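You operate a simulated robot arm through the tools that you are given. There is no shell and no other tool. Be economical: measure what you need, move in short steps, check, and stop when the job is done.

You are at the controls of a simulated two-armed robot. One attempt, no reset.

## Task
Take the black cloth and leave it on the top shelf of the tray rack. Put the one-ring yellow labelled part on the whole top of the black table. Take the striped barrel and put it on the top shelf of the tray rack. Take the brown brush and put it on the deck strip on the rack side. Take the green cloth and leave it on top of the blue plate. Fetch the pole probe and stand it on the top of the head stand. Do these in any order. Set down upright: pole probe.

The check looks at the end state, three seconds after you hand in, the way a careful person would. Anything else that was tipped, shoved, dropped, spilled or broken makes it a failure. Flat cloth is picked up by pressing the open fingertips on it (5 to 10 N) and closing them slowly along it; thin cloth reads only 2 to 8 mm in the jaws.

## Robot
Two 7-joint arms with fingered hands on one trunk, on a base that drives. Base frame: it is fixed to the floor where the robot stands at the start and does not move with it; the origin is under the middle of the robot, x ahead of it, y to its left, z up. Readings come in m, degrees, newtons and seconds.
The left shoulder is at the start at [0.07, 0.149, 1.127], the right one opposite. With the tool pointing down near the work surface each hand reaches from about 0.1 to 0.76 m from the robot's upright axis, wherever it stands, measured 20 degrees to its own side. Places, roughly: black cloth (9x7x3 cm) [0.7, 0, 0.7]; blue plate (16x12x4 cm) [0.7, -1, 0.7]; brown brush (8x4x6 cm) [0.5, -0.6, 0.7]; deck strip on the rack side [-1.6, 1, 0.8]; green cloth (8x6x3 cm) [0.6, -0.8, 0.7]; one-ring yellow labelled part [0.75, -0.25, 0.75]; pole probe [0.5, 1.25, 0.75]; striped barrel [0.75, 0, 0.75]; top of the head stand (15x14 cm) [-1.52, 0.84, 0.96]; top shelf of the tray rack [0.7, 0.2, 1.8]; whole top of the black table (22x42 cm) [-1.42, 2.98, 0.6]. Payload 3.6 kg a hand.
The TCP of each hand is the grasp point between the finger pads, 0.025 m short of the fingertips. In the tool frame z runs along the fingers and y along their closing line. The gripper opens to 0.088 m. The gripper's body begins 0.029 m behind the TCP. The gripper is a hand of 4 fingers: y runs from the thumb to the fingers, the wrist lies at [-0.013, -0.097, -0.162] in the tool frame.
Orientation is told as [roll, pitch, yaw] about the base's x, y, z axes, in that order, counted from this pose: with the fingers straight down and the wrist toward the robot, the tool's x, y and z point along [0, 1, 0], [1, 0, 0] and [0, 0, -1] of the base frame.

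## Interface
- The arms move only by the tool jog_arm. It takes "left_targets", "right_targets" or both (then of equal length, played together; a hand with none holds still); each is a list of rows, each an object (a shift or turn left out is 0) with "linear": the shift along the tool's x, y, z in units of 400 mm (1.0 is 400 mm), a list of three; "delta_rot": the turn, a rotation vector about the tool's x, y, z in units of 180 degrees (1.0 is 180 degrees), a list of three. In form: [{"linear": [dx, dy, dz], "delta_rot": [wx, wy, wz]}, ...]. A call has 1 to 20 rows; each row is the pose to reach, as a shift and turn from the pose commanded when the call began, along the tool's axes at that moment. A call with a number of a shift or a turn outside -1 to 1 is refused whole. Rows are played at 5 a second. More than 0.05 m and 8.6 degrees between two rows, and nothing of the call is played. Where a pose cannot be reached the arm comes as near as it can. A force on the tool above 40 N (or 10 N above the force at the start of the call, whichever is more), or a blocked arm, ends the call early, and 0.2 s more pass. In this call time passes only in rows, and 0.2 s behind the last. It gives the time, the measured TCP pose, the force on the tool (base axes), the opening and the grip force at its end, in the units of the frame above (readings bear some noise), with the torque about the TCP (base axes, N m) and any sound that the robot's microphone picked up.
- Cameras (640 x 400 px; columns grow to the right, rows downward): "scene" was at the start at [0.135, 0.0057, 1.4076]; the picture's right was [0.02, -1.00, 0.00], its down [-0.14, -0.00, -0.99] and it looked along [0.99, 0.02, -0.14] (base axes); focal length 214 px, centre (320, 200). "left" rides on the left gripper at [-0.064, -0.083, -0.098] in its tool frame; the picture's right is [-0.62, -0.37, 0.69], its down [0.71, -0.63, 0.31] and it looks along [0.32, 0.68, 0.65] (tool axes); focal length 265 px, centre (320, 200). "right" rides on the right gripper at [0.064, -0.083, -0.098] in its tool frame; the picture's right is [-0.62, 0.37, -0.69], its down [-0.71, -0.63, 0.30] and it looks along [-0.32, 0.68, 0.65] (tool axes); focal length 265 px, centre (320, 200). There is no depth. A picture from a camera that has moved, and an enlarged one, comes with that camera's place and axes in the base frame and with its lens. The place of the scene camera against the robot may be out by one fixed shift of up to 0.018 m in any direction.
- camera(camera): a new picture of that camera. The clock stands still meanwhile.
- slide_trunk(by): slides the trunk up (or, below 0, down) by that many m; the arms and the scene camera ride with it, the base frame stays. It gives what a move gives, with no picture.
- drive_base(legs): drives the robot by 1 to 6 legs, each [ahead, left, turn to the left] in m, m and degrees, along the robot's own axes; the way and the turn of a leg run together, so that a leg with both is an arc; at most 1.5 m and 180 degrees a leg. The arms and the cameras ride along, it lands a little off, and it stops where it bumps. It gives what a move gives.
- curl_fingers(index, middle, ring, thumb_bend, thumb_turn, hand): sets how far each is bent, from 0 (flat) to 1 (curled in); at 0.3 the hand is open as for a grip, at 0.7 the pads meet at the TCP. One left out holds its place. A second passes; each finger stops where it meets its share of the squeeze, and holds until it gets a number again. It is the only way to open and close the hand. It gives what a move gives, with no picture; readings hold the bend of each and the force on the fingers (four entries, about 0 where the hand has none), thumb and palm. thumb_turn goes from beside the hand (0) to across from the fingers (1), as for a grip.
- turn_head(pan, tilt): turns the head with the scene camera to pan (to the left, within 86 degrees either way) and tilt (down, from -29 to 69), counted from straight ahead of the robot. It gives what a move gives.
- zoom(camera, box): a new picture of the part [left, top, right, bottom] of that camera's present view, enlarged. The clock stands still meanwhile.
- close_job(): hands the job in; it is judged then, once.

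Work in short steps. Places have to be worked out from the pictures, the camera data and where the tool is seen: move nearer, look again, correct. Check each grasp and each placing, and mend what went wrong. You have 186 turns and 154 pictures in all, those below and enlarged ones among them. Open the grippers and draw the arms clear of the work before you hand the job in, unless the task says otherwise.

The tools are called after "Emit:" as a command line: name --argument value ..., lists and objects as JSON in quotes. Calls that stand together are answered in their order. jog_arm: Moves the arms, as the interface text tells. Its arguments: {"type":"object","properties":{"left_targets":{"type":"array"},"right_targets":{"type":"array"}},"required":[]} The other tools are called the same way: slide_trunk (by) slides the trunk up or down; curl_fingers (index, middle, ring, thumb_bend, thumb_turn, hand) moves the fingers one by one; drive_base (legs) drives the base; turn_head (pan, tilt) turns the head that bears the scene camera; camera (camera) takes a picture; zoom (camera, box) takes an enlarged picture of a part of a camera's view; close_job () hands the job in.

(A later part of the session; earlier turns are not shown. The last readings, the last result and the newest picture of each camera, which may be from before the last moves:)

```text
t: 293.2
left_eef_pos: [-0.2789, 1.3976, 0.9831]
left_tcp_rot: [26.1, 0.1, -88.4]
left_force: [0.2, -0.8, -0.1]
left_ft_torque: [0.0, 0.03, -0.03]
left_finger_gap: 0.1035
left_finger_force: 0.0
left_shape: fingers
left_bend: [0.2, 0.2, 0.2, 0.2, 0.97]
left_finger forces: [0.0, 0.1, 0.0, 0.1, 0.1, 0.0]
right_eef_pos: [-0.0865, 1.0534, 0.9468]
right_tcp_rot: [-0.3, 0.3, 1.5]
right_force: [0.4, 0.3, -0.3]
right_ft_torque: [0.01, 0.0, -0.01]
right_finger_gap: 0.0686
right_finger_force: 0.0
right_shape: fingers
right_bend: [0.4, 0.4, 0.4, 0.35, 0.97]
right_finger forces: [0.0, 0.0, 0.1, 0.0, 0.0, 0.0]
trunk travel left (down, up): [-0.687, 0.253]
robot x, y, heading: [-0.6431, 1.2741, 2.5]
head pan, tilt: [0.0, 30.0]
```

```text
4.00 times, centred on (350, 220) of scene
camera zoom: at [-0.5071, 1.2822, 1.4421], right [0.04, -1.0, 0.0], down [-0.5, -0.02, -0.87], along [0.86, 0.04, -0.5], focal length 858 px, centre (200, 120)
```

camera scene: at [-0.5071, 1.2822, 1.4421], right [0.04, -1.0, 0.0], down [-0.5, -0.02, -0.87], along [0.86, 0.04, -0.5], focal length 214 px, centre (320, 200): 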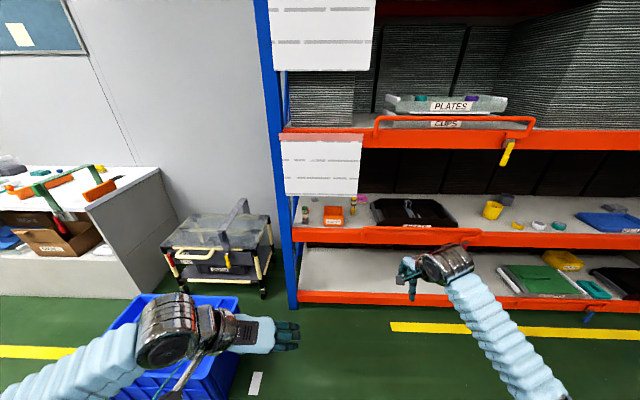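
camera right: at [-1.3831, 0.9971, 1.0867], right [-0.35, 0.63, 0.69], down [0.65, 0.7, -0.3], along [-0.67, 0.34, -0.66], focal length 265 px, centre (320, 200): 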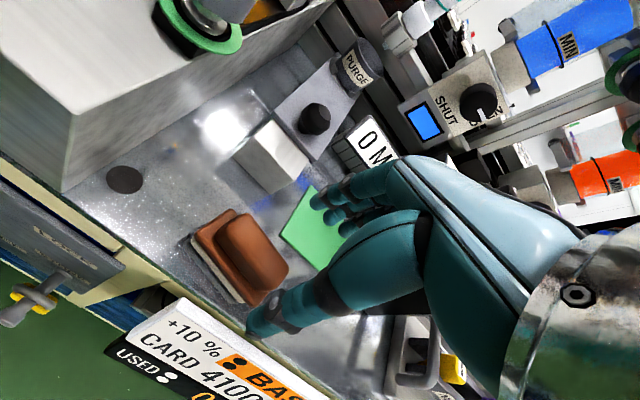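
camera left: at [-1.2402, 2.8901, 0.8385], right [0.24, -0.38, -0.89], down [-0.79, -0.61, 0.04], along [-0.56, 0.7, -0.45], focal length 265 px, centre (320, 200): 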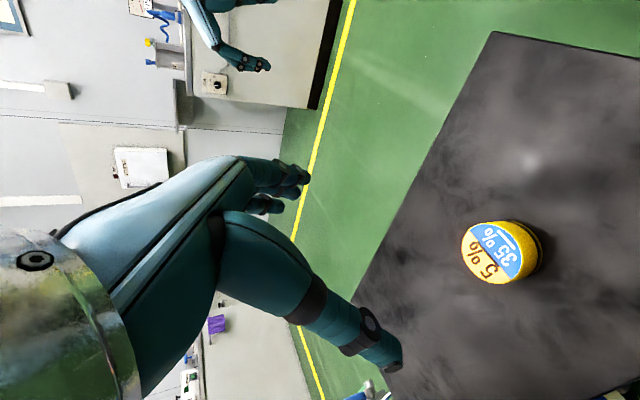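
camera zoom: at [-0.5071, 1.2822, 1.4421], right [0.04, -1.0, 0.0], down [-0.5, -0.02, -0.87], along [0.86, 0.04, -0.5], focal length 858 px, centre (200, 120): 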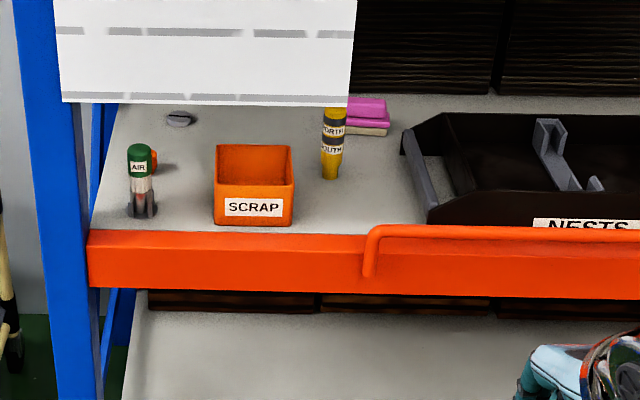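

The pole probe is the NORTH/SOUTH yellow rod at ≈(0.608,1.14), with a hanging sheet to its left (bottom z≈0.91) and the nests tray to its right. I turn the right hand to a forward-pointing, 30°-down pose with the wrist to the right, after lowering the trunk and squaring the base.

Emit:
drive_base --legs '[[0, -0.08, -2.3]]'

Emit:
jog_arm --right_targets '[{"linear": [0, 0, 0], "delta_rot": [-0.02, -0.02, -0.0346]}, {"linear": [0, 0, 0], "delta_rot": [-0.04, -0.04, -0.0692]}, {"linear": [0, 0, 0], "delta_rot": [-0.06, -0.06, -0.1037]}, {"linear": [0, 0, 0], "delta_rot": [-0.08, -0.08, -0.1383]}, {"linear": [0, 0, 0], "delta_rot": [-0.1, -0.1, -0.1729]}, {"linear": [0, 0, 0], "delta_rot": [-0.12, -0.12, -0.2075]}, {"linear": [0, 0, 0], "delta_rot": [-0.14, -0.14, -0.2421]}, {"linear": [0, 0, 0], "delta_rot": [-0.16, -0.16, -0.2767]}, {"linear": [0, 0, 0], "delta_rot": [-0.18, -0.18, -0.3112]}, {"linear": [0, 0, 0], "delta_rot": [-0.2, -0.2, -0.3458]}, {"linear": [0, 0, 0], "delta_rot": [-0.22, -0.22, -0.3804]}, {"linear": [0, 0, 0], "delta_rot": [-0.24, -0.24, -0.415]}, {"linear": [0, 0, 0], "delta_rot": [-0.2596, -0.2596, -0.4496]}]'

Emit:
slide_trunk --by -0.16

Emit:
turn_head --pan -5 --tilt 20

Emit:
camera --camera "scene"

```text
t: 294.9
left_eef_pos: [-0.2719, 1.3046, 0.982]
left_tcp_rot: [26.1, 0.2, -90.6]
left_force: [0.5, 0.1, -0.1]
left_ft_torque: [0.0, -0.02, 0.03]
left_finger_gap: 0.1033
left_finger_force: 0.1
left_shape: fingers
left_bend: [0.2, 0.2, 0.2, 0.2, 0.97]
left_finger forces: [0.0, 0.0, 0.0, 0.0, 0.0, 0.1]
right_eef_pos: [-0.0914, 0.9529, 0.9464]
right_tcp_rot: [-0.2, 0.2, -0.5]
right_force: [-0.1, -0.2, -0.6]
right_ft_torque: [-0.02, 0.01, 0.02]
right_finger_gap: 0.0685
right_finger_force: 0.1
right_shape: fingers
right_bend: [0.4, 0.4, 0.4, 0.35, 0.97]
right_finger forces: [0.0, 0.0, 0.0, 0.0, 0.1, 0.0]
trunk travel left (down, up): [-0.687, 0.253]
robot x, y, heading: [-0.6393, 1.1905, 0.4]
head pan, tilt: [0.0, 30.0]
```

```text
t: 297.7
left_eef_pos: [-0.2725, 1.3035, 0.9831]
left_tcp_rot: [26.1, 0.2, -90.5]
left_force: [-0.2, 0.1, -0.5]
left_ft_torque: [0.04, -0.01, -0.03]
left_finger_gap: 0.1035
left_finger_force: 0.1
left_shape: fingers
left_bend: [0.2, 0.2, 0.2, 0.2, 0.97]
left_finger forces: [0.0, 0.0, 0.0, 0.0, 0.0, 0.0]
right_eef_pos: [-0.0929, 0.9517, 0.9456]
right_tcp_rot: [-59.8, 0.1, 89.3]
right_force: [0.0, -0.3, -0.5]
right_ft_torque: [0.01, 0.03, -0.01]
right_finger_gap: 0.0684
right_finger_force: 0.0
right_shape: fingers
right_bend: [0.4, 0.4, 0.4, 0.35, 0.97]
right_finger forces: [0.1, 0.0, 0.1, 0.0, 0.0, 0.0]
trunk travel left (down, up): [-0.687, 0.253]
robot x, y, heading: [-0.6366, 1.1882, 0.3]
head pan, tilt: [0.0, 30.0]
```

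```text
t: 299.5
left_eef_pos: [-0.2714, 1.3054, 0.823]
left_tcp_rot: [26.1, 0.2, -90.5]
left_force: [0.2, 0.3, 0.1]
left_ft_torque: [0.0, -0.01, -0.04]
left_finger_gap: 0.1034
left_finger_force: 0.0
left_shape: fingers
left_bend: [0.2, 0.2, 0.2, 0.2, 0.97]
left_finger forces: [0.0, 0.0, 0.0, 0.0, 0.0, 0.0]
right_eef_pos: [-0.0925, 0.9522, 0.7863]
right_tcp_rot: [-59.8, 0.1, 89.4]
right_force: [-0.4, 0.8, -1.6]
right_ft_torque: [0.0, 0.0, -0.03]
right_finger_gap: 0.0685
right_finger_force: 0.0
right_shape: fingers
right_bend: [0.4, 0.4, 0.4, 0.35, 0.97]
right_finger forces: [0.0, 0.0, 0.0, 0.0, 0.0, 0.0]
trunk travel left (down, up): [-0.527, 0.413]
robot x, y, heading: [-0.6357, 1.1911, 0.3]
head pan, tilt: [0.0, 30.0]
```

```text
t: 300.2
left_eef_pos: [-0.2711, 1.3048, 0.8237]
left_tcp_rot: [26.1, 0.2, -90.5]
left_force: [-0.7, -0.5, -0.2]
left_ft_torque: [0.01, -0.01, -0.02]
left_finger_gap: 0.1033
left_finger_force: 0.1
left_shape: fingers
left_bend: [0.2, 0.2, 0.2, 0.2, 0.97]
left_finger forces: [0.0, 0.0, 0.0, 0.0, 0.1, 0.1]
right_eef_pos: [-0.0914, 0.9515, 0.7856]
right_tcp_rot: [-59.8, 0.1, 89.4]
right_force: [-0.5, 1.1, 0.2]
right_ft_torque: [-0.02, -0.01, 0.0]
right_finger_gap: 0.0685
right_finger_force: 0.0
right_shape: fingers
right_bend: [0.4, 0.4, 0.4, 0.35, 0.97]
right_finger forces: [0.0, 0.0, 0.0, 0.0, 0.1, 0.0]
trunk travel left (down, up): [-0.527, 0.413]
robot x, y, heading: [-0.6382, 1.1881, 0.2]
head pan, tilt: [-5.0, 20.0]
```

```text
52 pictures are left
camera scene: at [-0.5027, 1.1853, 1.2982], right [-0.08, -1.0, 0.0], down [-0.34, 0.03, -0.94], along [0.94, -0.08, -0.34], focal length 214 px, centre (320, 200)
```

scene: 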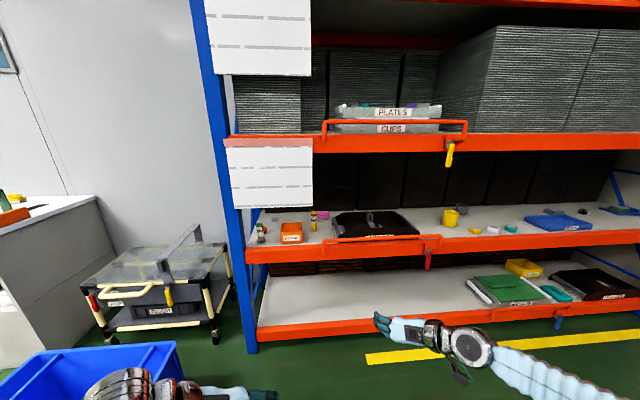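

I shift the right hand left to the probe's line (y≈1.14) and drive forward until it's just before the deck edge.

Emit:
jog_arm --right_targets '[{"linear": [0, 0.1, 0]}, {"linear": [0, 0.2, 0]}, {"linear": [0, 0.3, 0]}, {"linear": [0, 0.4, 0]}, {"linear": [0, 0.47, 0]}]'

Emit:
drive_base --legs '[[0.53, 0, 0]]'

Emit:
camera --camera "right"

Emit:
turn_head --pan 0 --tilt 35

Emit:
camera --camera "scene"

```text
t: 301.4
left_eef_pos: [-0.2729, 1.3051, 0.8226]
left_tcp_rot: [26.2, 0.2, -90.5]
left_force: [-0.6, 0.3, -1.9]
left_ft_torque: [-0.02, 0.01, -0.04]
left_finger_gap: 0.1033
left_finger_force: 0.1
left_shape: fingers
left_bend: [0.2, 0.2, 0.2, 0.2, 0.97]
left_finger forces: [0.0, 0.0, 0.0, 0.0, 0.0, 0.0]
right_eef_pos: [-0.0887, 1.1394, 0.7872]
right_tcp_rot: [-59.7, 0.1, 89.3]
right_force: [-0.4, 0.2, 0.6]
right_ft_torque: [0.0, 0.02, 0.01]
right_finger_gap: 0.0687
right_finger_force: 0.0
right_shape: fingers
right_bend: [0.4, 0.4, 0.4, 0.35, 0.97]
right_finger forces: [0.1, 0.1, 0.0, 0.1, 0.1, 0.1]
trunk travel left (down, up): [-0.527, 0.413]
robot x, y, heading: [-0.6416, 1.1901, 0.3]
head pan, tilt: [-5.0, 20.0]
```

```text
t: 308.4
left_eef_pos: [0.2336, 1.302, 0.8228]
left_tcp_rot: [26.0, 0.2, -91.0]
left_force: [0.0, -0.4, 0.4]
left_ft_torque: [-0.01, -0.02, 0.0]
left_finger_gap: 0.103
left_finger_force: 0.2
left_shape: fingers
left_bend: [0.2, 0.2, 0.2, 0.2, 0.97]
left_finger forces: [0.1, 0.1, 0.0, 0.1, 0.1, 0.0]
right_eef_pos: [0.4151, 1.134, 0.7879]
right_tcp_rot: [-59.7, 0.3, 88.8]
right_force: [0.6, 0.4, 0.0]
right_ft_torque: [0.02, 0.02, 0.03]
right_finger_gap: 0.0688
right_finger_force: 0.0
right_shape: fingers
right_bend: [0.4, 0.4, 0.4, 0.35, 0.97]
right_finger forces: [0.0, 0.0, 0.0, 0.0, 0.0, 0.1]
trunk travel left (down, up): [-0.527, 0.413]
robot x, y, heading: [-0.1301, 1.1922, -0.3]
head pan, tilt: [-5.0, 20.0]
```

```text
51 pictures are left
camera right: at [0.295, 1.0536, 0.7824], right [-0.28, 0.38, 0.88], down [0.61, -0.64, 0.47], along [0.74, 0.67, -0.05], focal length 265 px, centre (320, 200)
```

right: 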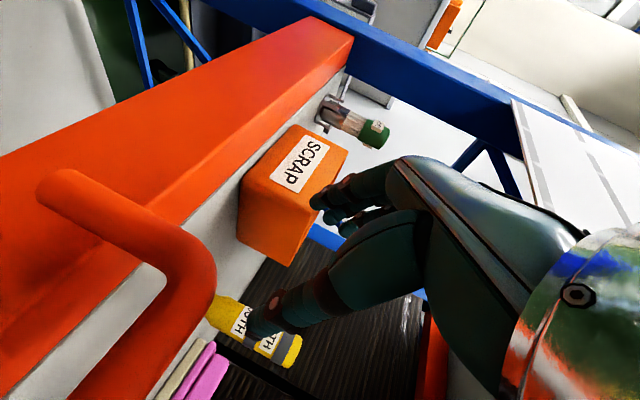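

```text
t: 309.1
left_eef_pos: [0.2326, 1.3006, 0.8234]
left_tcp_rot: [25.9, 0.2, -91.0]
left_force: [-0.4, 0.3, -0.3]
left_ft_torque: [0.03, -0.02, 0.01]
left_finger_gap: 0.1036
left_finger_force: 0.0
left_shape: fingers
left_bend: [0.2, 0.2, 0.2, 0.2, 0.97]
left_finger forces: [0.1, 0.1, 0.0, 0.1, 0.0, 0.0]
right_eef_pos: [0.4158, 1.1339, 0.7874]
right_tcp_rot: [-59.7, 0.3, 88.7]
right_force: [0.8, -0.1, 0.3]
right_ft_torque: [0.0, 0.02, 0.01]
right_finger_gap: 0.0684
right_finger_force: 0.0
right_shape: fingers
right_bend: [0.4, 0.4, 0.4, 0.35, 0.97]
right_finger forces: [0.0, 0.0, 0.0, 0.0, 0.1, 0.1]
trunk travel left (down, up): [-0.527, 0.413]
robot x, y, heading: [-0.1329, 1.184, -0.4]
head pan, tilt: [0.0, 35.0]
```

```text
50 pictures are left
camera scene: at [-0.0021, 1.192, 1.2745], right [0.0, -1.0, 0.0], down [-0.57, 0.0, -0.82], along [0.82, 0.0, -0.57], focal length 214 px, centre (320, 200)
```

scene: 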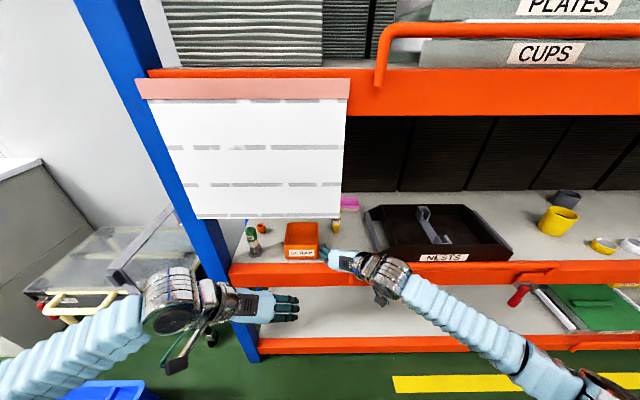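

I zoom the scene view to triangulate the probe.

Emit:
zoom --camera "scene" --box '[240, 180, 400, 280]'

```text
4.00 times, centred on (320, 230) of scene
camera zoom: at [-0.0021, 1.192, 1.2745], right [0.0, -1.0, 0.0], down [-0.57, 0.0, -0.82], along [0.82, 0.0, -0.57], focal length 858 px, centre (320, 80)
```

zoom: 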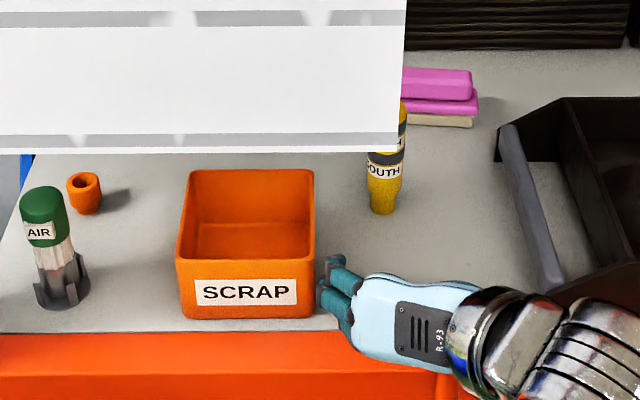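

Probe stands at ≈(0.605,1.132), z 0.703–0.838, ⌀≈33 mm. Right hand is in line; I advance 0.175 m.

Emit:
jog_arm --right_targets '[{"linear": [-0.05, -0.003, 0.087]}, {"linear": [-0.1, -0.006, 0.173]}, {"linear": [-0.15, -0.008, 0.26]}, {"linear": [-0.19, -0.008, 0.33]}, {"linear": [-0.219, -0.008, 0.38]}]'

Emit:
camera --camera "right"

Emit:
zoom --camera "scene" --box '[240, 180, 400, 280]'

```text
t: 310.3
left_eef_pos: [0.235, 1.3016, 0.8235]
left_tcp_rot: [26.0, 0.1, -91.0]
left_force: [0.2, -0.4, -0.1]
left_ft_torque: [0.03, 0.03, -0.03]
left_finger_gap: 0.1033
left_finger_force: 0.1
left_shape: fingers
left_bend: [0.2, 0.2, 0.2, 0.2, 0.97]
left_finger forces: [0.0, 0.0, 0.0, 0.0, 0.1, 0.1]
right_eef_pos: [0.5929, 1.1237, 0.7865]
right_tcp_rot: [-59.8, 0.3, 88.8]
right_force: [0.6, -0.8, -0.3]
right_ft_torque: [0.06, 0.02, -0.02]
right_finger_gap: 0.0685
right_finger_force: 0.1
right_shape: fingers
right_bend: [0.4, 0.4, 0.4, 0.35, 0.97]
right_finger forces: [0.0, 0.1, 0.0, 0.1, 0.0, 0.0]
trunk travel left (down, up): [-0.527, 0.413]
robot x, y, heading: [-0.1335, 1.1899, -0.4]
head pan, tilt: [0.0, 35.0]
```

```text
48 pictures are left
camera right: at [0.4722, 1.0444, 0.7815], right [-0.28, 0.38, 0.88], down [0.61, -0.64, 0.47], along [0.74, 0.67, -0.05], focal length 265 px, centre (320, 200)
```

right: 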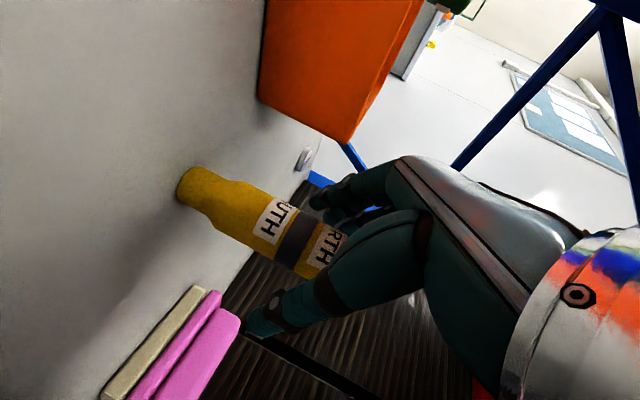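

```text
4.00 times, centred on (320, 230) of scene
camera zoom: at [-0.0017, 1.1926, 1.2744], right [0.0, -1.0, 0.0], down [-0.57, 0.0, -0.82], along [0.82, 0.0, -0.57], focal length 858 px, centre (320, 80)
```

zoom: 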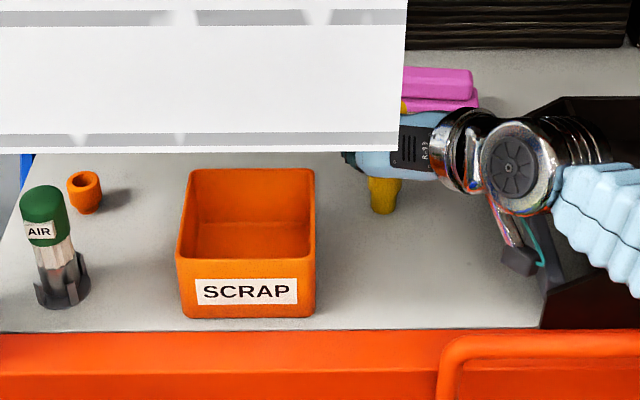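

Probe axis ≈(0.606,1.124) is centred between thumb and fingers. I close.

Emit:
curl_fingers --hand "right" --index 0.7 --middle 0.7 --ring 0.7 --thumb_bend 0.65

Emit:
camera --camera "right"

```text
t: 311.3
left_eef_pos: [0.2347, 1.3011, 0.8223]
left_tcp_rot: [26.0, 0.1, -91.1]
left_force: [0.2, -0.4, 0.0]
left_ft_torque: [0.02, 0.0, 0.02]
left_finger_gap: 0.1035
left_finger_force: 0.1
left_shape: fingers
left_bend: [0.2, 0.2, 0.2, 0.2, 0.97]
left_finger forces: [0.1, 0.0, 0.1, 0.0, 0.0, 0.0]
right_eef_pos: [0.5921, 1.1237, 0.7867]
right_tcp_rot: [-59.8, 0.1, 88.7]
right_force: [0.4, 0.2, 0.9]
right_ft_torque: [-0.01, 0.0, 0.02]
right_finger_gap: 0.0241
right_finger_force: 7.9
right_shape: fingers
right_bend: [0.62, 0.67, 0.69, 0.56, 0.97]
right_finger forces: [5.0, 2.5, 0.5, 0.0, 7.8, 0.1]
trunk travel left (down, up): [-0.527, 0.413]
robot x, y, heading: [-0.1319, 1.1868, -0.4]
head pan, tilt: [0.0, 35.0]
```

```text
46 pictures are left
camera right: at [0.4714, 1.0443, 0.7817], right [-0.28, 0.38, 0.88], down [0.61, -0.64, 0.47], along [0.74, 0.67, -0.05], focal length 265 px, centre (320, 200)
```

right: 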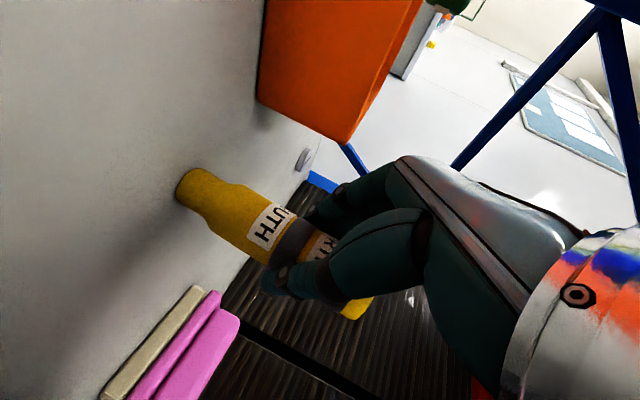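

Grip is light (8 N); I tighten it.

Emit:
curl_fingers --hand "right" --index 0.82 --middle 0.85 --ring 0.88 --thumb_bend 0.75

Emit:
jog_arm --right_targets '[{"linear": [-0.04, 0, -0.023]}, {"linear": [-0.08, 0, -0.046]}]'

Emit:
camera --camera "right"

```text
t: 312.3
left_eef_pos: [0.2342, 1.3016, 0.8226]
left_tcp_rot: [26.1, 0.1, -91.1]
left_force: [-0.2, 0.0, 0.1]
left_ft_torque: [-0.02, -0.03, 0.02]
left_finger_gap: 0.1033
left_finger_force: 0.1
left_shape: fingers
left_bend: [0.2, 0.2, 0.2, 0.2, 0.97]
left_finger forces: [0.0, 0.0, 0.0, 0.1, 0.1, 0.0]
right_eef_pos: [0.5916, 1.1247, 0.7865]
right_tcp_rot: [-59.7, 0.2, 88.9]
right_force: [0.0, 0.2, -0.1]
right_ft_torque: [-0.03, 0.0, 0.02]
right_finger_gap: 0.0253
right_finger_force: 26.1
right_shape: fingers
right_bend: [0.74, 0.76, 0.8, 0.53, 0.91]
right_finger forces: [9.1, 9.3, 7.4, 0.0, 25.7, 0.0]
trunk travel left (down, up): [-0.527, 0.413]
robot x, y, heading: [-0.1344, 1.1917, -0.4]
head pan, tilt: [0.0, 35.0]
```

```text
t: 312.9
left_eef_pos: [0.234, 1.3003, 0.8227]
left_tcp_rot: [26.0, 0.2, -91.0]
left_force: [0.0, -0.5, -0.1]
left_ft_torque: [0.04, 0.03, 0.03]
left_finger_gap: 0.1033
left_finger_force: 0.1
left_shape: fingers
left_bend: [0.2, 0.2, 0.2, 0.2, 0.97]
left_finger forces: [0.0, 0.0, 0.2, 0.0, 0.0, 0.0]
right_eef_pos: [0.5925, 1.1252, 0.8237]
right_tcp_rot: [-59.7, 0.2, 88.7]
right_force: [0.3, 0.0, -0.8]
right_ft_torque: [0.0, 0.03, 0.01]
right_finger_gap: 0.0252
right_finger_force: 25.8
right_shape: fingers
right_bend: [0.74, 0.76, 0.81, 0.53, 0.91]
right_finger forces: [9.1, 9.4, 7.2, 0.1, 25.7, 0.0]
trunk travel left (down, up): [-0.527, 0.413]
robot x, y, heading: [-0.1337, 1.1878, -0.4]
head pan, tilt: [0.0, 35.0]
```

```text
45 pictures are left
camera right: at [0.4726, 1.0462, 0.8192], right [-0.28, 0.38, 0.88], down [0.61, -0.64, 0.46], along [0.74, 0.67, -0.05], focal length 265 px, centre (320, 200)
```

right: 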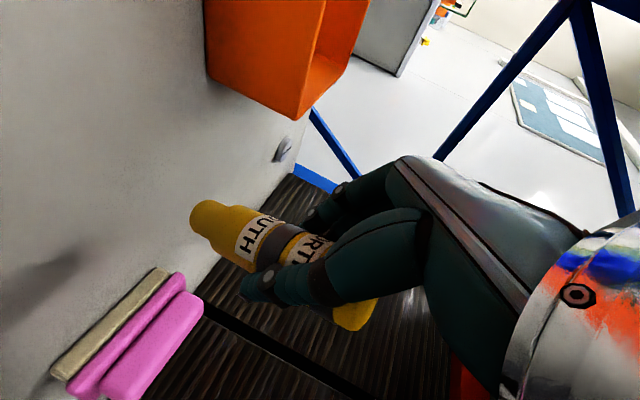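

Probe is lifted. I lower 1.5 cm to pass safely beneath the hanging sheet, and back out.

Emit:
jog_arm --right_targets '[{"linear": [0.0325, 0, 0.019]}]'

Emit:
drive_base --legs '[[-0.5, 0, 0]]'

Emit:
turn_head --pan -10 --tilt 40

Emit:
camera --camera "scene"

```text
t: 313.3
left_eef_pos: [0.2336, 1.3001, 0.8227]
left_tcp_rot: [26.0, 0.3, -91.0]
left_force: [-0.1, 0.2, -0.5]
left_ft_torque: [0.0, -0.02, 0.02]
left_finger_gap: 0.1033
left_finger_force: 0.0
left_shape: fingers
left_bend: [0.2, 0.2, 0.2, 0.2, 0.97]
left_finger forces: [0.0, 0.0, 0.0, 0.0, 0.0, 0.0]
right_eef_pos: [0.5921, 1.1257, 0.8076]
right_tcp_rot: [-59.7, 0.1, 88.8]
right_force: [0.4, 0.6, -0.2]
right_ft_torque: [0.02, -0.01, 0.03]
right_finger_gap: 0.0254
right_finger_force: 25.7
right_shape: fingers
right_bend: [0.74, 0.76, 0.81, 0.53, 0.91]
right_finger forces: [9.1, 9.4, 7.3, 0.0, 25.5, 0.0]
trunk travel left (down, up): [-0.527, 0.413]
robot x, y, heading: [-0.1336, 1.1881, -0.4]
head pan, tilt: [0.0, 35.0]
```

```text
t: 320.2
left_eef_pos: [-0.2642, 1.3053, 0.8238]
left_tcp_rot: [25.9, 0.2, -90.0]
left_force: [-0.4, 0.4, 0.0]
left_ft_torque: [0.0, 0.01, 0.0]
left_finger_gap: 0.1034
left_finger_force: 0.0
left_shape: fingers
left_bend: [0.2, 0.2, 0.2, 0.2, 0.97]
left_finger forces: [0.0, 0.1, 0.1, 0.0, 0.0, 0.0]
right_eef_pos: [0.096, 1.1365, 0.8083]
right_tcp_rot: [-59.6, 0.1, 89.7]
right_force: [0.0, -0.5, -0.6]
right_ft_torque: [0.0, 0.01, 0.01]
right_finger_gap: 0.0253
right_finger_force: 25.6
right_shape: fingers
right_bend: [0.74, 0.77, 0.81, 0.53, 0.91]
right_finger forces: [8.7, 9.6, 7.2, 0.0, 25.1, 0.0]
trunk travel left (down, up): [-0.527, 0.413]
robot x, y, heading: [-0.6342, 1.1874, 0.7]
head pan, tilt: [0.0, 35.0]
```

```text
t: 320.9
left_eef_pos: [-0.2653, 1.3055, 0.8237]
left_tcp_rot: [26.0, 0.2, -90.1]
left_force: [-0.5, -1.0, -0.8]
left_ft_torque: [0.01, 0.03, -0.01]
left_finger_gap: 0.1037
left_finger_force: 0.0
left_shape: fingers
left_bend: [0.2, 0.2, 0.2, 0.2, 0.97]
left_finger forces: [0.0, 0.0, 0.0, 0.1, 0.0, 0.0]
right_eef_pos: [0.0953, 1.136, 0.8084]
right_tcp_rot: [-59.7, 0.2, 89.6]
right_force: [0.0, -0.7, 0.3]
right_ft_torque: [-0.01, -0.01, -0.04]
right_finger_gap: 0.0252
right_finger_force: 25.6
right_shape: fingers
right_bend: [0.74, 0.77, 0.81, 0.53, 0.91]
right_finger forces: [8.6, 9.6, 7.1, 0.1, 25.1, 0.1]
trunk travel left (down, up): [-0.527, 0.413]
robot x, y, heading: [-0.628, 1.187, 0.6]
head pan, tilt: [-10.0, 40.0]
```

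```text
44 pictures are left
camera scene: at [-0.5033, 1.1779, 1.2668], right [-0.16, -0.99, 0.0], down [-0.63, 0.1, -0.77], along [0.76, -0.12, -0.64], focal length 214 px, centre (320, 200)
```

scene: 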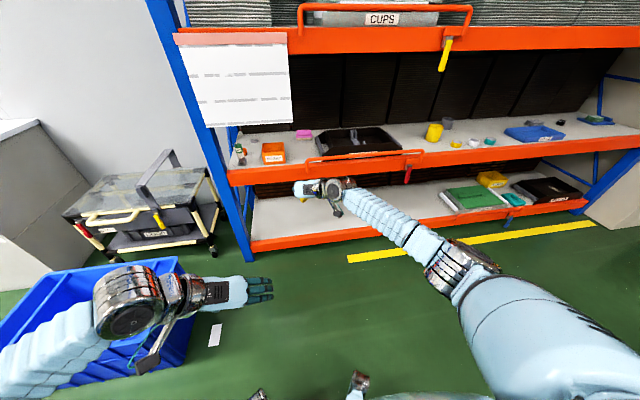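

I zoom on the held probe to judge its tilt.

Emit:
zoom --camera "scene" --box '[280, 165, 360, 215]'

Emit:
zoom --camera "right" --box '[160, 160, 420, 360]'

```text
8.00 times, centred on (320, 190) of scene
camera zoom: at [-0.5033, 1.1779, 1.2668], right [-0.16, -0.99, 0.0], down [-0.63, 0.1, -0.77], along [0.76, -0.12, -0.64], focal length 1716 px, centre (320, 280)
```

zoom: 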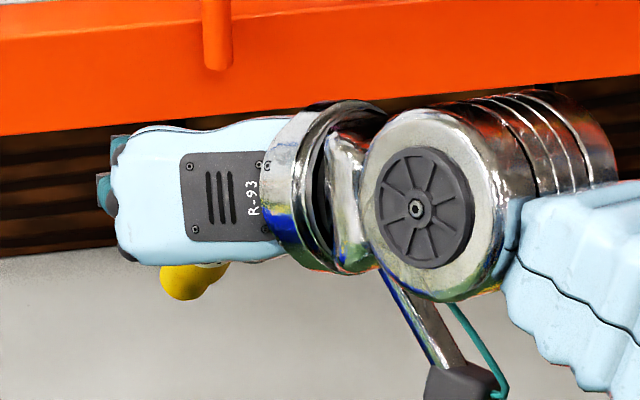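

```text
2.00 times, centred on (290, 260) of right
camera zoom: at [-0.0222, 1.0533, 0.8029], right [-0.28, 0.37, 0.88], down [0.62, -0.63, 0.47], along [0.73, 0.68, -0.05], focal length 531 px, centre (380, 80)
```

zoom: 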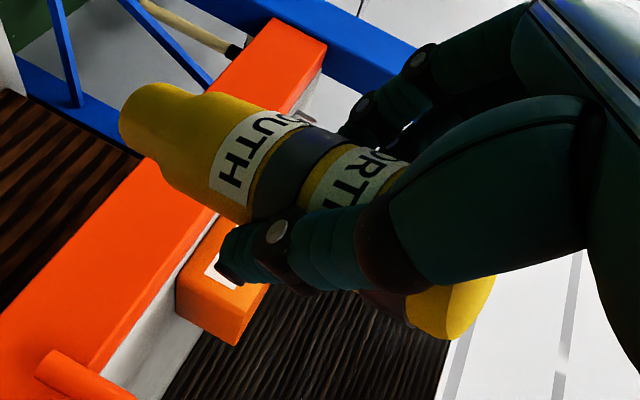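

Probe is nearly vertical in the hand. I raise the trunk, turn around in the aisle and come abreast of the console (the hose lies at x≈−1.43, below my planned hand height).

Emit:
slide_trunk --by 0.34

Emit:
drive_base --legs '[[0.12, 0, 0], [0, 0, -90], [0, 0, -90], [0, 0.38, 0]]'

Emit:
turn_head --pan 0 --tilt 35

Emit:
camera --camera "scene"

```text
t: 324.2
left_eef_pos: [-0.2648, 1.3055, 1.1624]
left_tcp_rot: [26.0, 0.1, -90.2]
left_force: [-0.3, 0.2, -0.4]
left_ft_torque: [0.02, 0.02, -0.01]
left_finger_gap: 0.1034
left_finger_force: 0.0
left_shape: fingers
left_bend: [0.2, 0.2, 0.2, 0.2, 0.97]
left_finger forces: [0.0, 0.0, 0.0, 0.0, 0.0, 0.0]
right_eef_pos: [0.0967, 1.1358, 1.1471]
right_tcp_rot: [-59.7, 0.1, 89.7]
right_force: [0.5, 0.9, -1.4]
right_ft_torque: [0.01, 0.03, 0.0]
right_finger_gap: 0.0256
right_finger_force: 24.8
right_shape: fingers
right_bend: [0.74, 0.77, 0.81, 0.53, 0.91]
right_finger forces: [8.7, 9.6, 7.4, 0.0, 25.1, 0.1]
trunk travel left (down, up): [-0.867, 0.073]
robot x, y, heading: [-0.6275, 1.1875, 0.5]
head pan, tilt: [-10.0, 40.0]
```

```text
t: 351.6
left_eef_pos: [-0.8829, 0.6943, 1.1625]
left_tcp_rot: [26.1, 0.0, 88.1]
left_force: [0.1, -0.2, -0.2]
left_ft_torque: [0.01, -0.03, -0.01]
left_finger_gap: 0.1032
left_finger_force: 0.1
left_shape: fingers
left_bend: [0.2, 0.2, 0.2, 0.2, 0.97]
left_finger forces: [0.0, 0.0, 0.1, 0.0, 0.1, 0.0]
right_eef_pos: [-1.2375, 0.8743, 1.1484]
right_tcp_rot: [-59.7, 0.3, -92.0]
right_force: [0.4, 0.5, -1.3]
right_ft_torque: [-0.03, -0.03, -0.01]
right_finger_gap: 0.0229
right_finger_force: 21.9
right_shape: fingers
right_bend: [0.74, 0.77, 0.82, 0.54, 0.91]
right_finger forces: [6.8, 9.3, 6.4, 0.0, 21.7, 0.0]
trunk travel left (down, up): [-0.867, 0.073]
robot x, y, heading: [-0.5125, 0.805, 178.8]
head pan, tilt: [-10.0, 40.0]
```

```text
t: 352.4
left_eef_pos: [-0.8833, 0.6957, 1.162]
left_tcp_rot: [26.0, 0.1, 88.2]
left_force: [0.3, -0.7, 0.1]
left_ft_torque: [0.01, 0.02, 0.01]
left_finger_gap: 0.1035
left_finger_force: 0.1
left_shape: fingers
left_bend: [0.2, 0.2, 0.2, 0.2, 0.97]
left_finger forces: [0.0, 0.0, 0.0, 0.0, 0.0, 0.0]
right_eef_pos: [-1.2379, 0.8751, 1.148]
right_tcp_rot: [-59.7, 0.2, -92.1]
right_force: [0.9, 0.4, -0.6]
right_ft_torque: [-0.03, 0.01, -0.02]
right_finger_gap: 0.0229
right_finger_force: 21.7
right_shape: fingers
right_bend: [0.74, 0.77, 0.82, 0.54, 0.91]
right_finger forces: [7.0, 9.3, 6.3, 0.0, 21.8, 0.0]
trunk travel left (down, up): [-0.867, 0.073]
robot x, y, heading: [-0.5169, 0.8037, 179.0]
head pan, tilt: [0.0, 35.0]
```

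```text
41 pictures are left
camera scene: at [-0.6599, 0.8071, 1.6144], right [0.02, 1.0, 0.0], down [0.57, -0.01, -0.82], along [-0.82, 0.02, -0.57], focal length 214 px, centre (320, 200)
```

scene: 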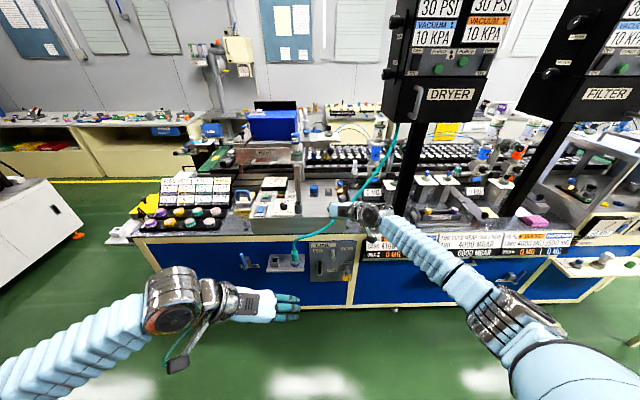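

The grip reading changed a little; I check the probe in hand and the console from the right camera.

Emit:
camera --camera "right"

Emit:
zoom --camera "scene" --box '[240, 130, 400, 230]'

```text
40 pictures are left
camera right: at [-1.1185, 0.9556, 1.1432], right [0.27, -0.38, 0.88], down [-0.6, 0.65, 0.47], along [-0.75, -0.66, -0.05], focal length 265 px, centre (320, 200)
```

right: 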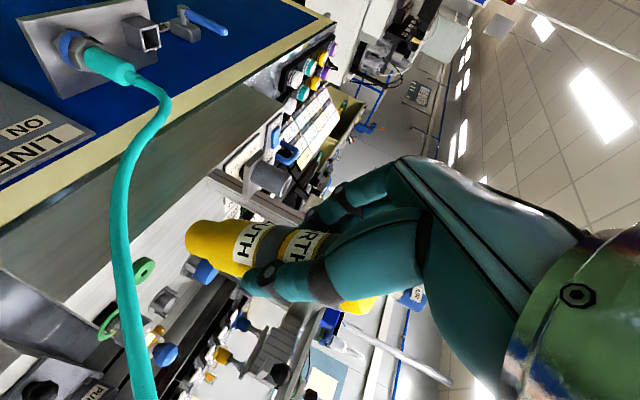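

```text
4.00 times, centred on (320, 180) of scene
camera zoom: at [-0.6599, 0.8071, 1.6144], right [0.02, 1.0, 0.0], down [0.57, -0.01, -0.82], along [-0.82, 0.02, -0.57], focal length 858 px, centre (320, 280)
```

zoom: 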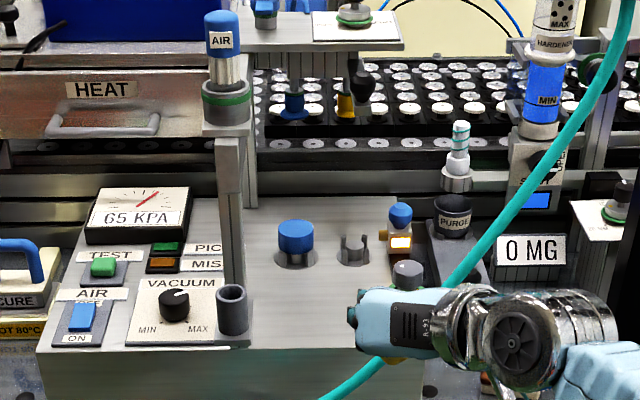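

The probe has swung about 20° in the grip (its foot forward). I correct by pitching the hand further down about its closing axis and re-check.

Emit:
jog_arm --right_targets '[{"linear": [0, 0, 0], "delta_rot": [0, 0.037, 0]}, {"linear": [0, 0, 0], "delta_rot": [0, 0.074, 0]}, {"linear": [0, 0, 0], "delta_rot": [0, 0.111, 0]}]'

Emit:
zoom --camera "scene" --box '[300, 170, 400, 232]'

Emit:
camera --camera "left"

Emit:
camera --camera "right"

```text
t: 353.2
left_eef_pos: [-0.8834, 0.6961, 1.1631]
left_tcp_rot: [26.0, 0.3, 88.1]
left_force: [1.8, 0.2, 0.3]
left_ft_torque: [0.0, -0.01, 0.02]
left_finger_gap: 0.1033
left_finger_force: 0.0
left_shape: fingers
left_bend: [0.2, 0.2, 0.2, 0.2, 0.97]
left_finger forces: [0.0, 0.1, 0.0, 0.0, 0.0, 0.0]
right_eef_pos: [-1.2381, 0.8761, 1.1474]
right_tcp_rot: [-39.7, 0.1, -92.0]
right_force: [0.4, 0.6, 0.0]
right_ft_torque: [-0.03, 0.0, -0.02]
right_finger_gap: 0.0228
right_finger_force: 22.3
right_shape: fingers
right_bend: [0.74, 0.77, 0.82, 0.54, 0.91]
right_finger forces: [6.8, 9.4, 6.5, 0.1, 21.6, 0.1]
trunk travel left (down, up): [-0.867, 0.073]
robot x, y, heading: [-0.517, 0.8016, 179.0]
head pan, tilt: [0.0, 35.0]
```

```text
6.40 times, centred on (350, 201) of scene
camera zoom: at [-0.661, 0.809, 1.6143], right [0.02, 1.0, 0.0], down [0.57, -0.01, -0.82], along [-0.82, 0.02, -0.57], focal length 1373 px, centre (128, 194)
```

zoom: 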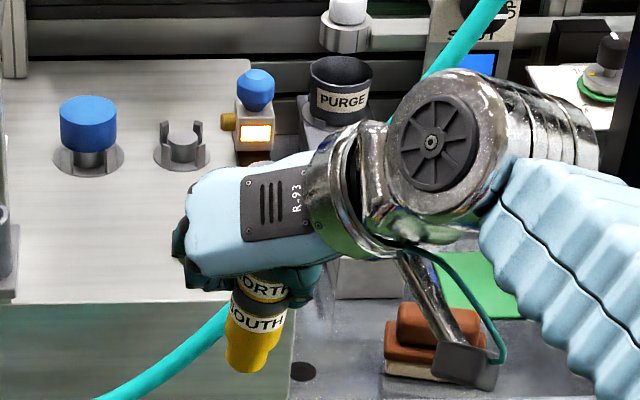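

```text
37 pictures are left
camera left: at [-0.7859, 0.6108, 1.2218], right [0.24, -0.38, -0.89], down [-0.8, -0.6, 0.04], along [-0.56, 0.7, -0.45], focal length 265 px, centre (320, 200)
```

left: 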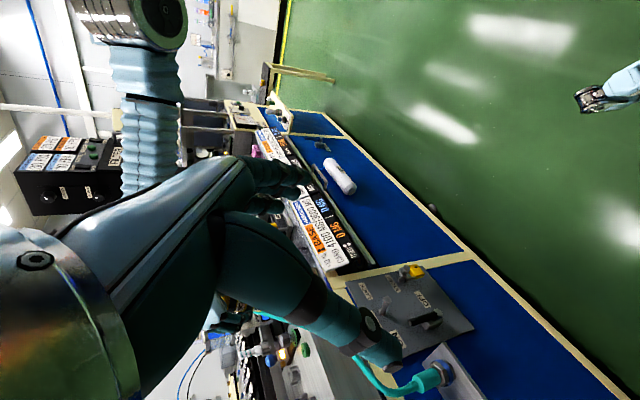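

```text
36 pictures are left
camera right: at [-1.1247, 0.9572, 1.183], right [-0.05, -0.37, 0.93], down [-0.72, 0.66, 0.22], along [-0.69, -0.66, -0.3], focal length 265 px, centre (320, 200)
```

right: 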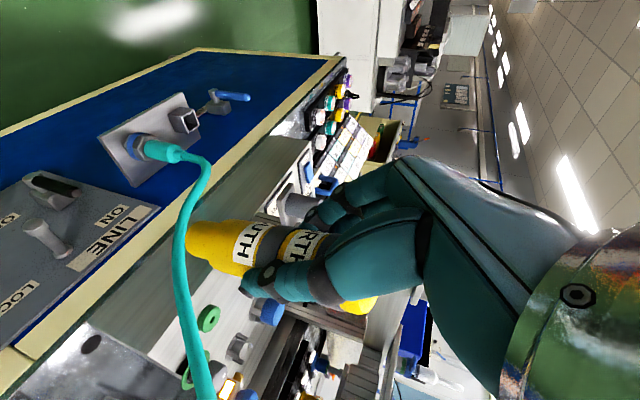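

Triangulating both cameras: the probe is now about upright fore-aft with a ~6° sideways lean (foot toward the robot's left), foot ≈0.075 below the TCP. I correct the lean and drive forward/left to bring it over the console.

Emit:
jog_arm --right_targets '[{"linear": [0, 0, 0], "delta_rot": [0.0255, 0, -0.0214]}]'

Emit:
drive_base --legs '[[0.2, 0.055, 1]]'

Emit:
camera --camera "right"

Emit:
turn_head --pan 0 --tilt 50

Emit:
camera --camera "scene"

```text
t: 353.6
left_eef_pos: [-0.883, 0.6956, 1.1625]
left_tcp_rot: [26.0, 0.1, 88.1]
left_force: [0.5, 1.0, 0.5]
left_ft_torque: [0.04, 0.0, -0.01]
left_finger_gap: 0.1033
left_finger_force: 0.0
left_shape: fingers
left_bend: [0.2, 0.2, 0.2, 0.2, 0.97]
left_finger forces: [0.1, 0.0, 0.0, 0.0, 0.0, 0.0]
right_eef_pos: [-1.2386, 0.876, 1.148]
right_tcp_rot: [-39.7, 6.1, -91.9]
right_force: [0.7, -0.3, -0.2]
right_ft_torque: [-0.04, -0.02, -0.01]
right_finger_gap: 0.0225
right_finger_force: 22.2
right_shape: fingers
right_bend: [0.74, 0.77, 0.82, 0.54, 0.91]
right_finger forces: [6.8, 9.4, 6.4, 0.0, 21.6, 0.1]
trunk travel left (down, up): [-0.867, 0.073]
robot x, y, heading: [-0.5124, 0.8021, 178.9]
head pan, tilt: [0.0, 35.0]
```

```text
t: 356.7
left_eef_pos: [-1.074, 0.6372, 1.1641]
left_tcp_rot: [26.1, 0.2, 89.0]
left_force: [0.4, 0.3, -0.2]
left_ft_torque: [0.01, 0.04, -0.01]
left_finger_gap: 0.1036
left_finger_force: 0.2
left_shape: fingers
left_bend: [0.2, 0.2, 0.2, 0.2, 0.97]
left_finger forces: [0.1, 0.0, 0.1, 0.0, 0.0, 0.0]
right_eef_pos: [-1.4335, 0.8119, 1.1492]
right_tcp_rot: [-39.8, 6.1, -91.0]
right_force: [0.5, -0.6, -0.9]
right_ft_torque: [-0.02, -0.03, -0.01]
right_finger_gap: 0.0225
right_finger_force: 22.1
right_shape: fingers
right_bend: [0.74, 0.77, 0.82, 0.54, 0.91]
right_finger forces: [6.8, 9.4, 6.4, 0.1, 21.9, 0.0]
trunk travel left (down, up): [-0.867, 0.073]
robot x, y, heading: [-0.7117, 0.745, 179.9]
head pan, tilt: [0.0, 35.0]
```

```text
35 pictures are left
camera right: at [-1.3189, 0.8894, 1.193], right [-0.04, -0.46, 0.88], down [-0.73, 0.62, 0.29], along [-0.68, -0.64, -0.37], focal length 265 px, centre (320, 200)
```

right: 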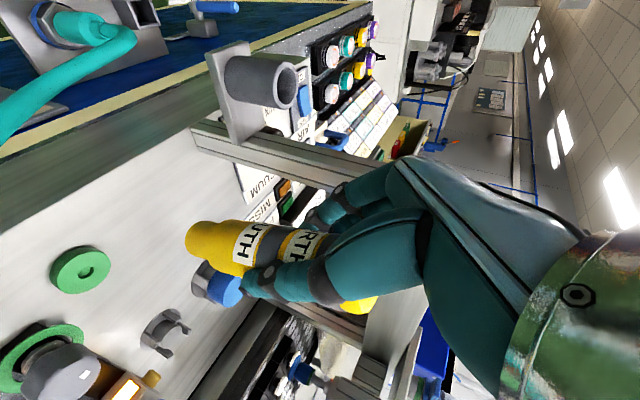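

```text
t: 357.4
left_eef_pos: [-1.0755, 0.6359, 1.1629]
left_tcp_rot: [26.0, 0.1, 89.0]
left_force: [0.1, -1.1, 0.3]
left_ft_torque: [0.03, 0.01, 0.0]
left_finger_gap: 0.1035
left_finger_force: 0.1
left_shape: fingers
left_bend: [0.2, 0.2, 0.2, 0.2, 0.97]
left_finger forces: [0.0, 0.1, 0.1, 0.0, 0.1, 0.1]
right_eef_pos: [-1.4343, 0.8093, 1.1476]
right_tcp_rot: [-39.7, 6.2, -90.9]
right_force: [0.3, -0.4, -0.5]
right_ft_torque: [-0.02, 0.0, 0.01]
right_finger_gap: 0.0231
right_finger_force: 22.2
right_shape: fingers
right_bend: [0.74, 0.77, 0.82, 0.54, 0.91]
right_finger forces: [6.9, 9.4, 6.3, 0.1, 21.8, 0.0]
trunk travel left (down, up): [-0.867, 0.073]
robot x, y, heading: [-0.7135, 0.7485, 179.8]
head pan, tilt: [0.0, 50.0]
```

```text
34 pictures are left
camera scene: at [-0.8459, 0.7498, 1.5928], right [0.0, 1.0, 0.0], down [0.77, 0.0, -0.64], along [-0.64, 0.0, -0.77], focal length 214 px, centre (320, 200)
```

scene: 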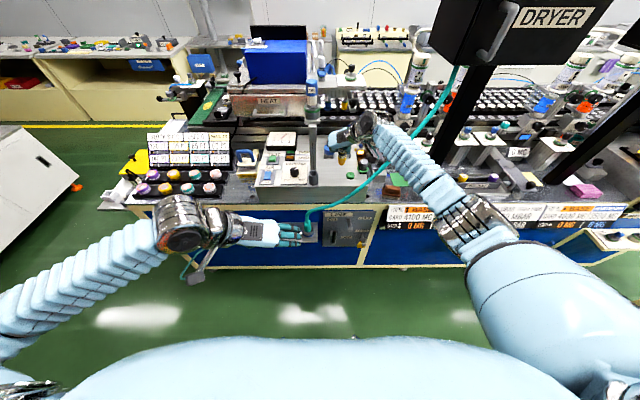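

Console details: ring ≈(−1.495,0.876), blue head ≈(−1.596,0.81), bracket at y≤0.71. Probe foot ≈(−1.448,0.833,1.072). I move it over (−1.515,0.805).

Emit:
jog_arm --right_targets '[{"linear": [-0.064, 0.035, 0.054]}, {"linear": [-0.128, 0.07, 0.108]}]'

Emit:
camera --camera "right"

Emit:
zoom --camera "scene" --box '[260, 100, 420, 220]'

```text
t: 358.0
left_eef_pos: [-1.0757, 0.6346, 1.1628]
left_tcp_rot: [26.0, 0.1, 88.9]
left_force: [0.7, -0.1, -0.3]
left_ft_torque: [0.0, -0.03, -0.01]
left_finger_gap: 0.1036
left_finger_force: 0.1
left_shape: fingers
left_bend: [0.2, 0.2, 0.2, 0.2, 0.97]
left_finger forces: [0.0, 0.1, 0.0, 0.0, 0.0, 0.1]
right_eef_pos: [-1.4637, 0.7899, 1.1465]
right_tcp_rot: [-39.7, 6.4, -90.9]
right_force: [-0.5, 0.0, -0.6]
right_ft_torque: [0.03, 0.01, -0.05]
right_finger_gap: 0.0225
right_finger_force: 23.2
right_shape: fingers
right_bend: [0.74, 0.77, 0.82, 0.54, 0.91]
right_finger forces: [7.1, 9.8, 6.6, 0.0, 22.5, 0.1]
right hand out of reach, approached as far as the arm can: row 1, 2
trunk travel left (down, up): [-0.867, 0.073]
robot x, y, heading: [-0.7105, 0.7481, 180.1]
head pan, tilt: [0.0, 50.0]
```

```text
33 pictures are left
camera right: at [-1.3518, 0.8682, 1.1905], right [-0.04, -0.47, 0.88], down [-0.73, 0.61, 0.29], along [-0.68, -0.64, -0.37], focal length 265 px, centre (320, 200)
```

right: 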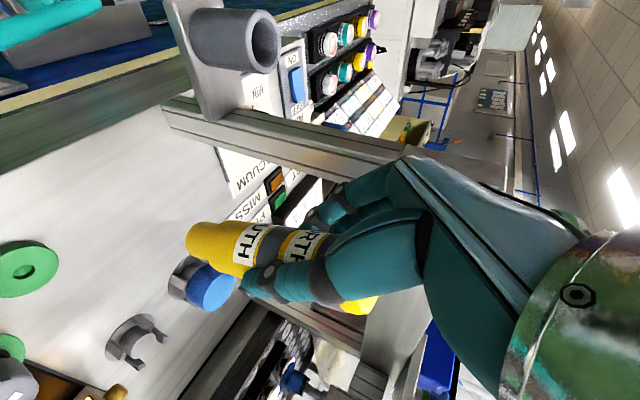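

```text
3.33 times, centred on (340, 160) of scene
camera zoom: at [-0.8457, 0.7479, 1.5927], right [0.0, 1.0, 0.0], down [0.77, 0.0, -0.64], along [-0.64, 0.0, -0.77], focal length 715 px, centre (253, 333)
```

zoom: 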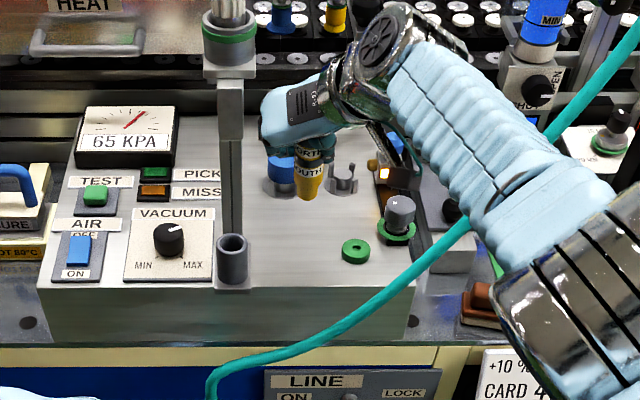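

Both cameras agree on the foot at (−1.48,0.813,1.07), and the probe looks vertical. I drive ahead 4 cm with 1 cm to the right for finger clearance.

Emit:
drive_base --legs '[[0.04, -0.01, 0]]'

Emit:
jog_arm --right_targets '[{"linear": [0.064, 0, 0.077]}, {"linear": [0.096, 0, 0.115]}, {"linear": [0.12, 0, 0.143]}]'

Emit:
zoom --camera "scene" --box '[260, 100, 420, 220]'

Emit:
camera --camera "right"

```text
t: 359.7
left_eef_pos: [-1.1209, 0.6478, 1.1621]
left_tcp_rot: [25.8, 0.2, 88.9]
left_force: [-0.3, 0.4, 0.2]
left_ft_torque: [0.03, 0.0, 0.02]
left_finger_gap: 0.1035
left_finger_force: 0.1
left_shape: fingers
left_bend: [0.2, 0.2, 0.2, 0.2, 0.97]
left_finger forces: [0.0, 0.0, 0.0, 0.0, 0.0, 0.1]
right_eef_pos: [-1.5046, 0.8088, 1.1396]
right_tcp_rot: [-39.1, 6.4, -91.4]
right_force: [0.2, -0.6, -1.3]
right_ft_torque: [-0.04, 0.01, 0.02]
right_finger_gap: 0.0223
right_finger_force: 22.6
right_shape: fingers
right_bend: [0.74, 0.77, 0.82, 0.54, 0.91]
right_finger forces: [6.8, 9.7, 6.6, 0.0, 22.2, 0.0]
trunk travel left (down, up): [-0.867, 0.073]
robot x, y, heading: [-0.7561, 0.7609, 179.8]
head pan, tilt: [0.0, 50.0]
stopped in leg 1: the robot was blocked; the commanded pose is now the measured one
```

```text
t: 360.5
left_eef_pos: [-1.1181, 0.6459, 1.163]
left_tcp_rot: [25.9, 0.0, 88.8]
left_force: [0.2, -1.2, 0.4]
left_ft_torque: [-0.01, 0.01, -0.02]
left_finger_gap: 0.1033
left_finger_force: 0.0
left_shape: fingers
left_bend: [0.2, 0.2, 0.2, 0.2, 0.97]
left_finger forces: [0.0, 0.0, 0.0, 0.0, 0.0, 0.1]
right_eef_pos: [-1.4903, 0.8124, 1.0745]
right_tcp_rot: [-39.3, 6.6, -91.3]
right_force: [-0.4, -0.8, 0.0]
right_ft_torque: [0.01, 0.01, 0.02]
right_finger_gap: 0.0225
right_finger_force: 22.4
right_shape: fingers
right_bend: [0.74, 0.77, 0.82, 0.54, 0.91]
right_finger forces: [6.8, 9.6, 6.5, 0.1, 22.2, 0.0]
right hand out of reach, approached as far as the arm can: row 1, 2, 3
trunk travel left (down, up): [-0.867, 0.073]
robot x, y, heading: [-0.7551, 0.7579, 179.8]
head pan, tilt: [0.0, 50.0]
```

```text
3.33 times, centred on (340, 160) of scene
camera zoom: at [-0.8889, 0.7625, 1.5929], right [0.0, 1.0, 0.0], down [0.77, 0.0, -0.64], along [-0.64, 0.0, -0.77], focal length 715 px, centre (253, 333)
```

zoom: 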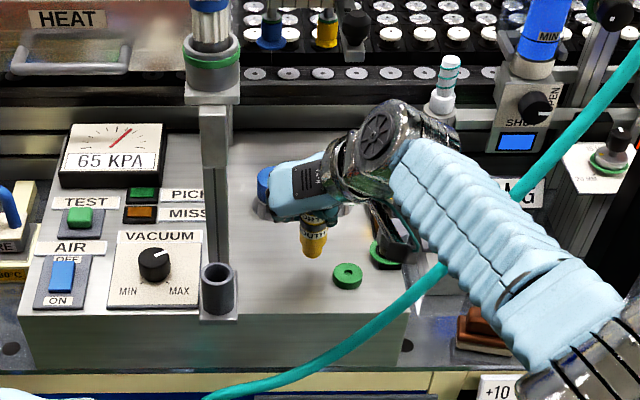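

```text
30 pictures are left
camera right: at [-1.377, 0.89, 1.1189], right [-0.05, -0.47, 0.88], down [-0.73, 0.62, 0.29], along [-0.68, -0.63, -0.38], focal length 265 px, centre (320, 200)
```

right: 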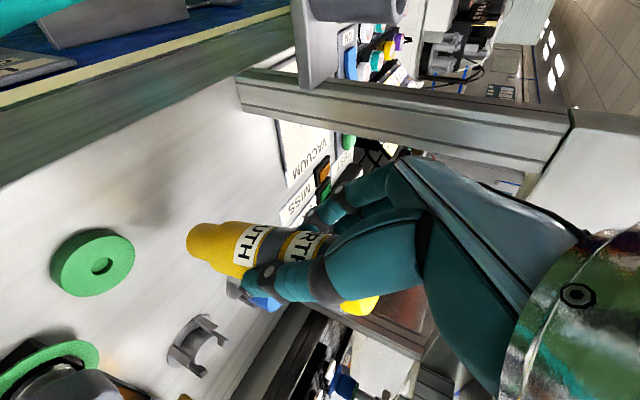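

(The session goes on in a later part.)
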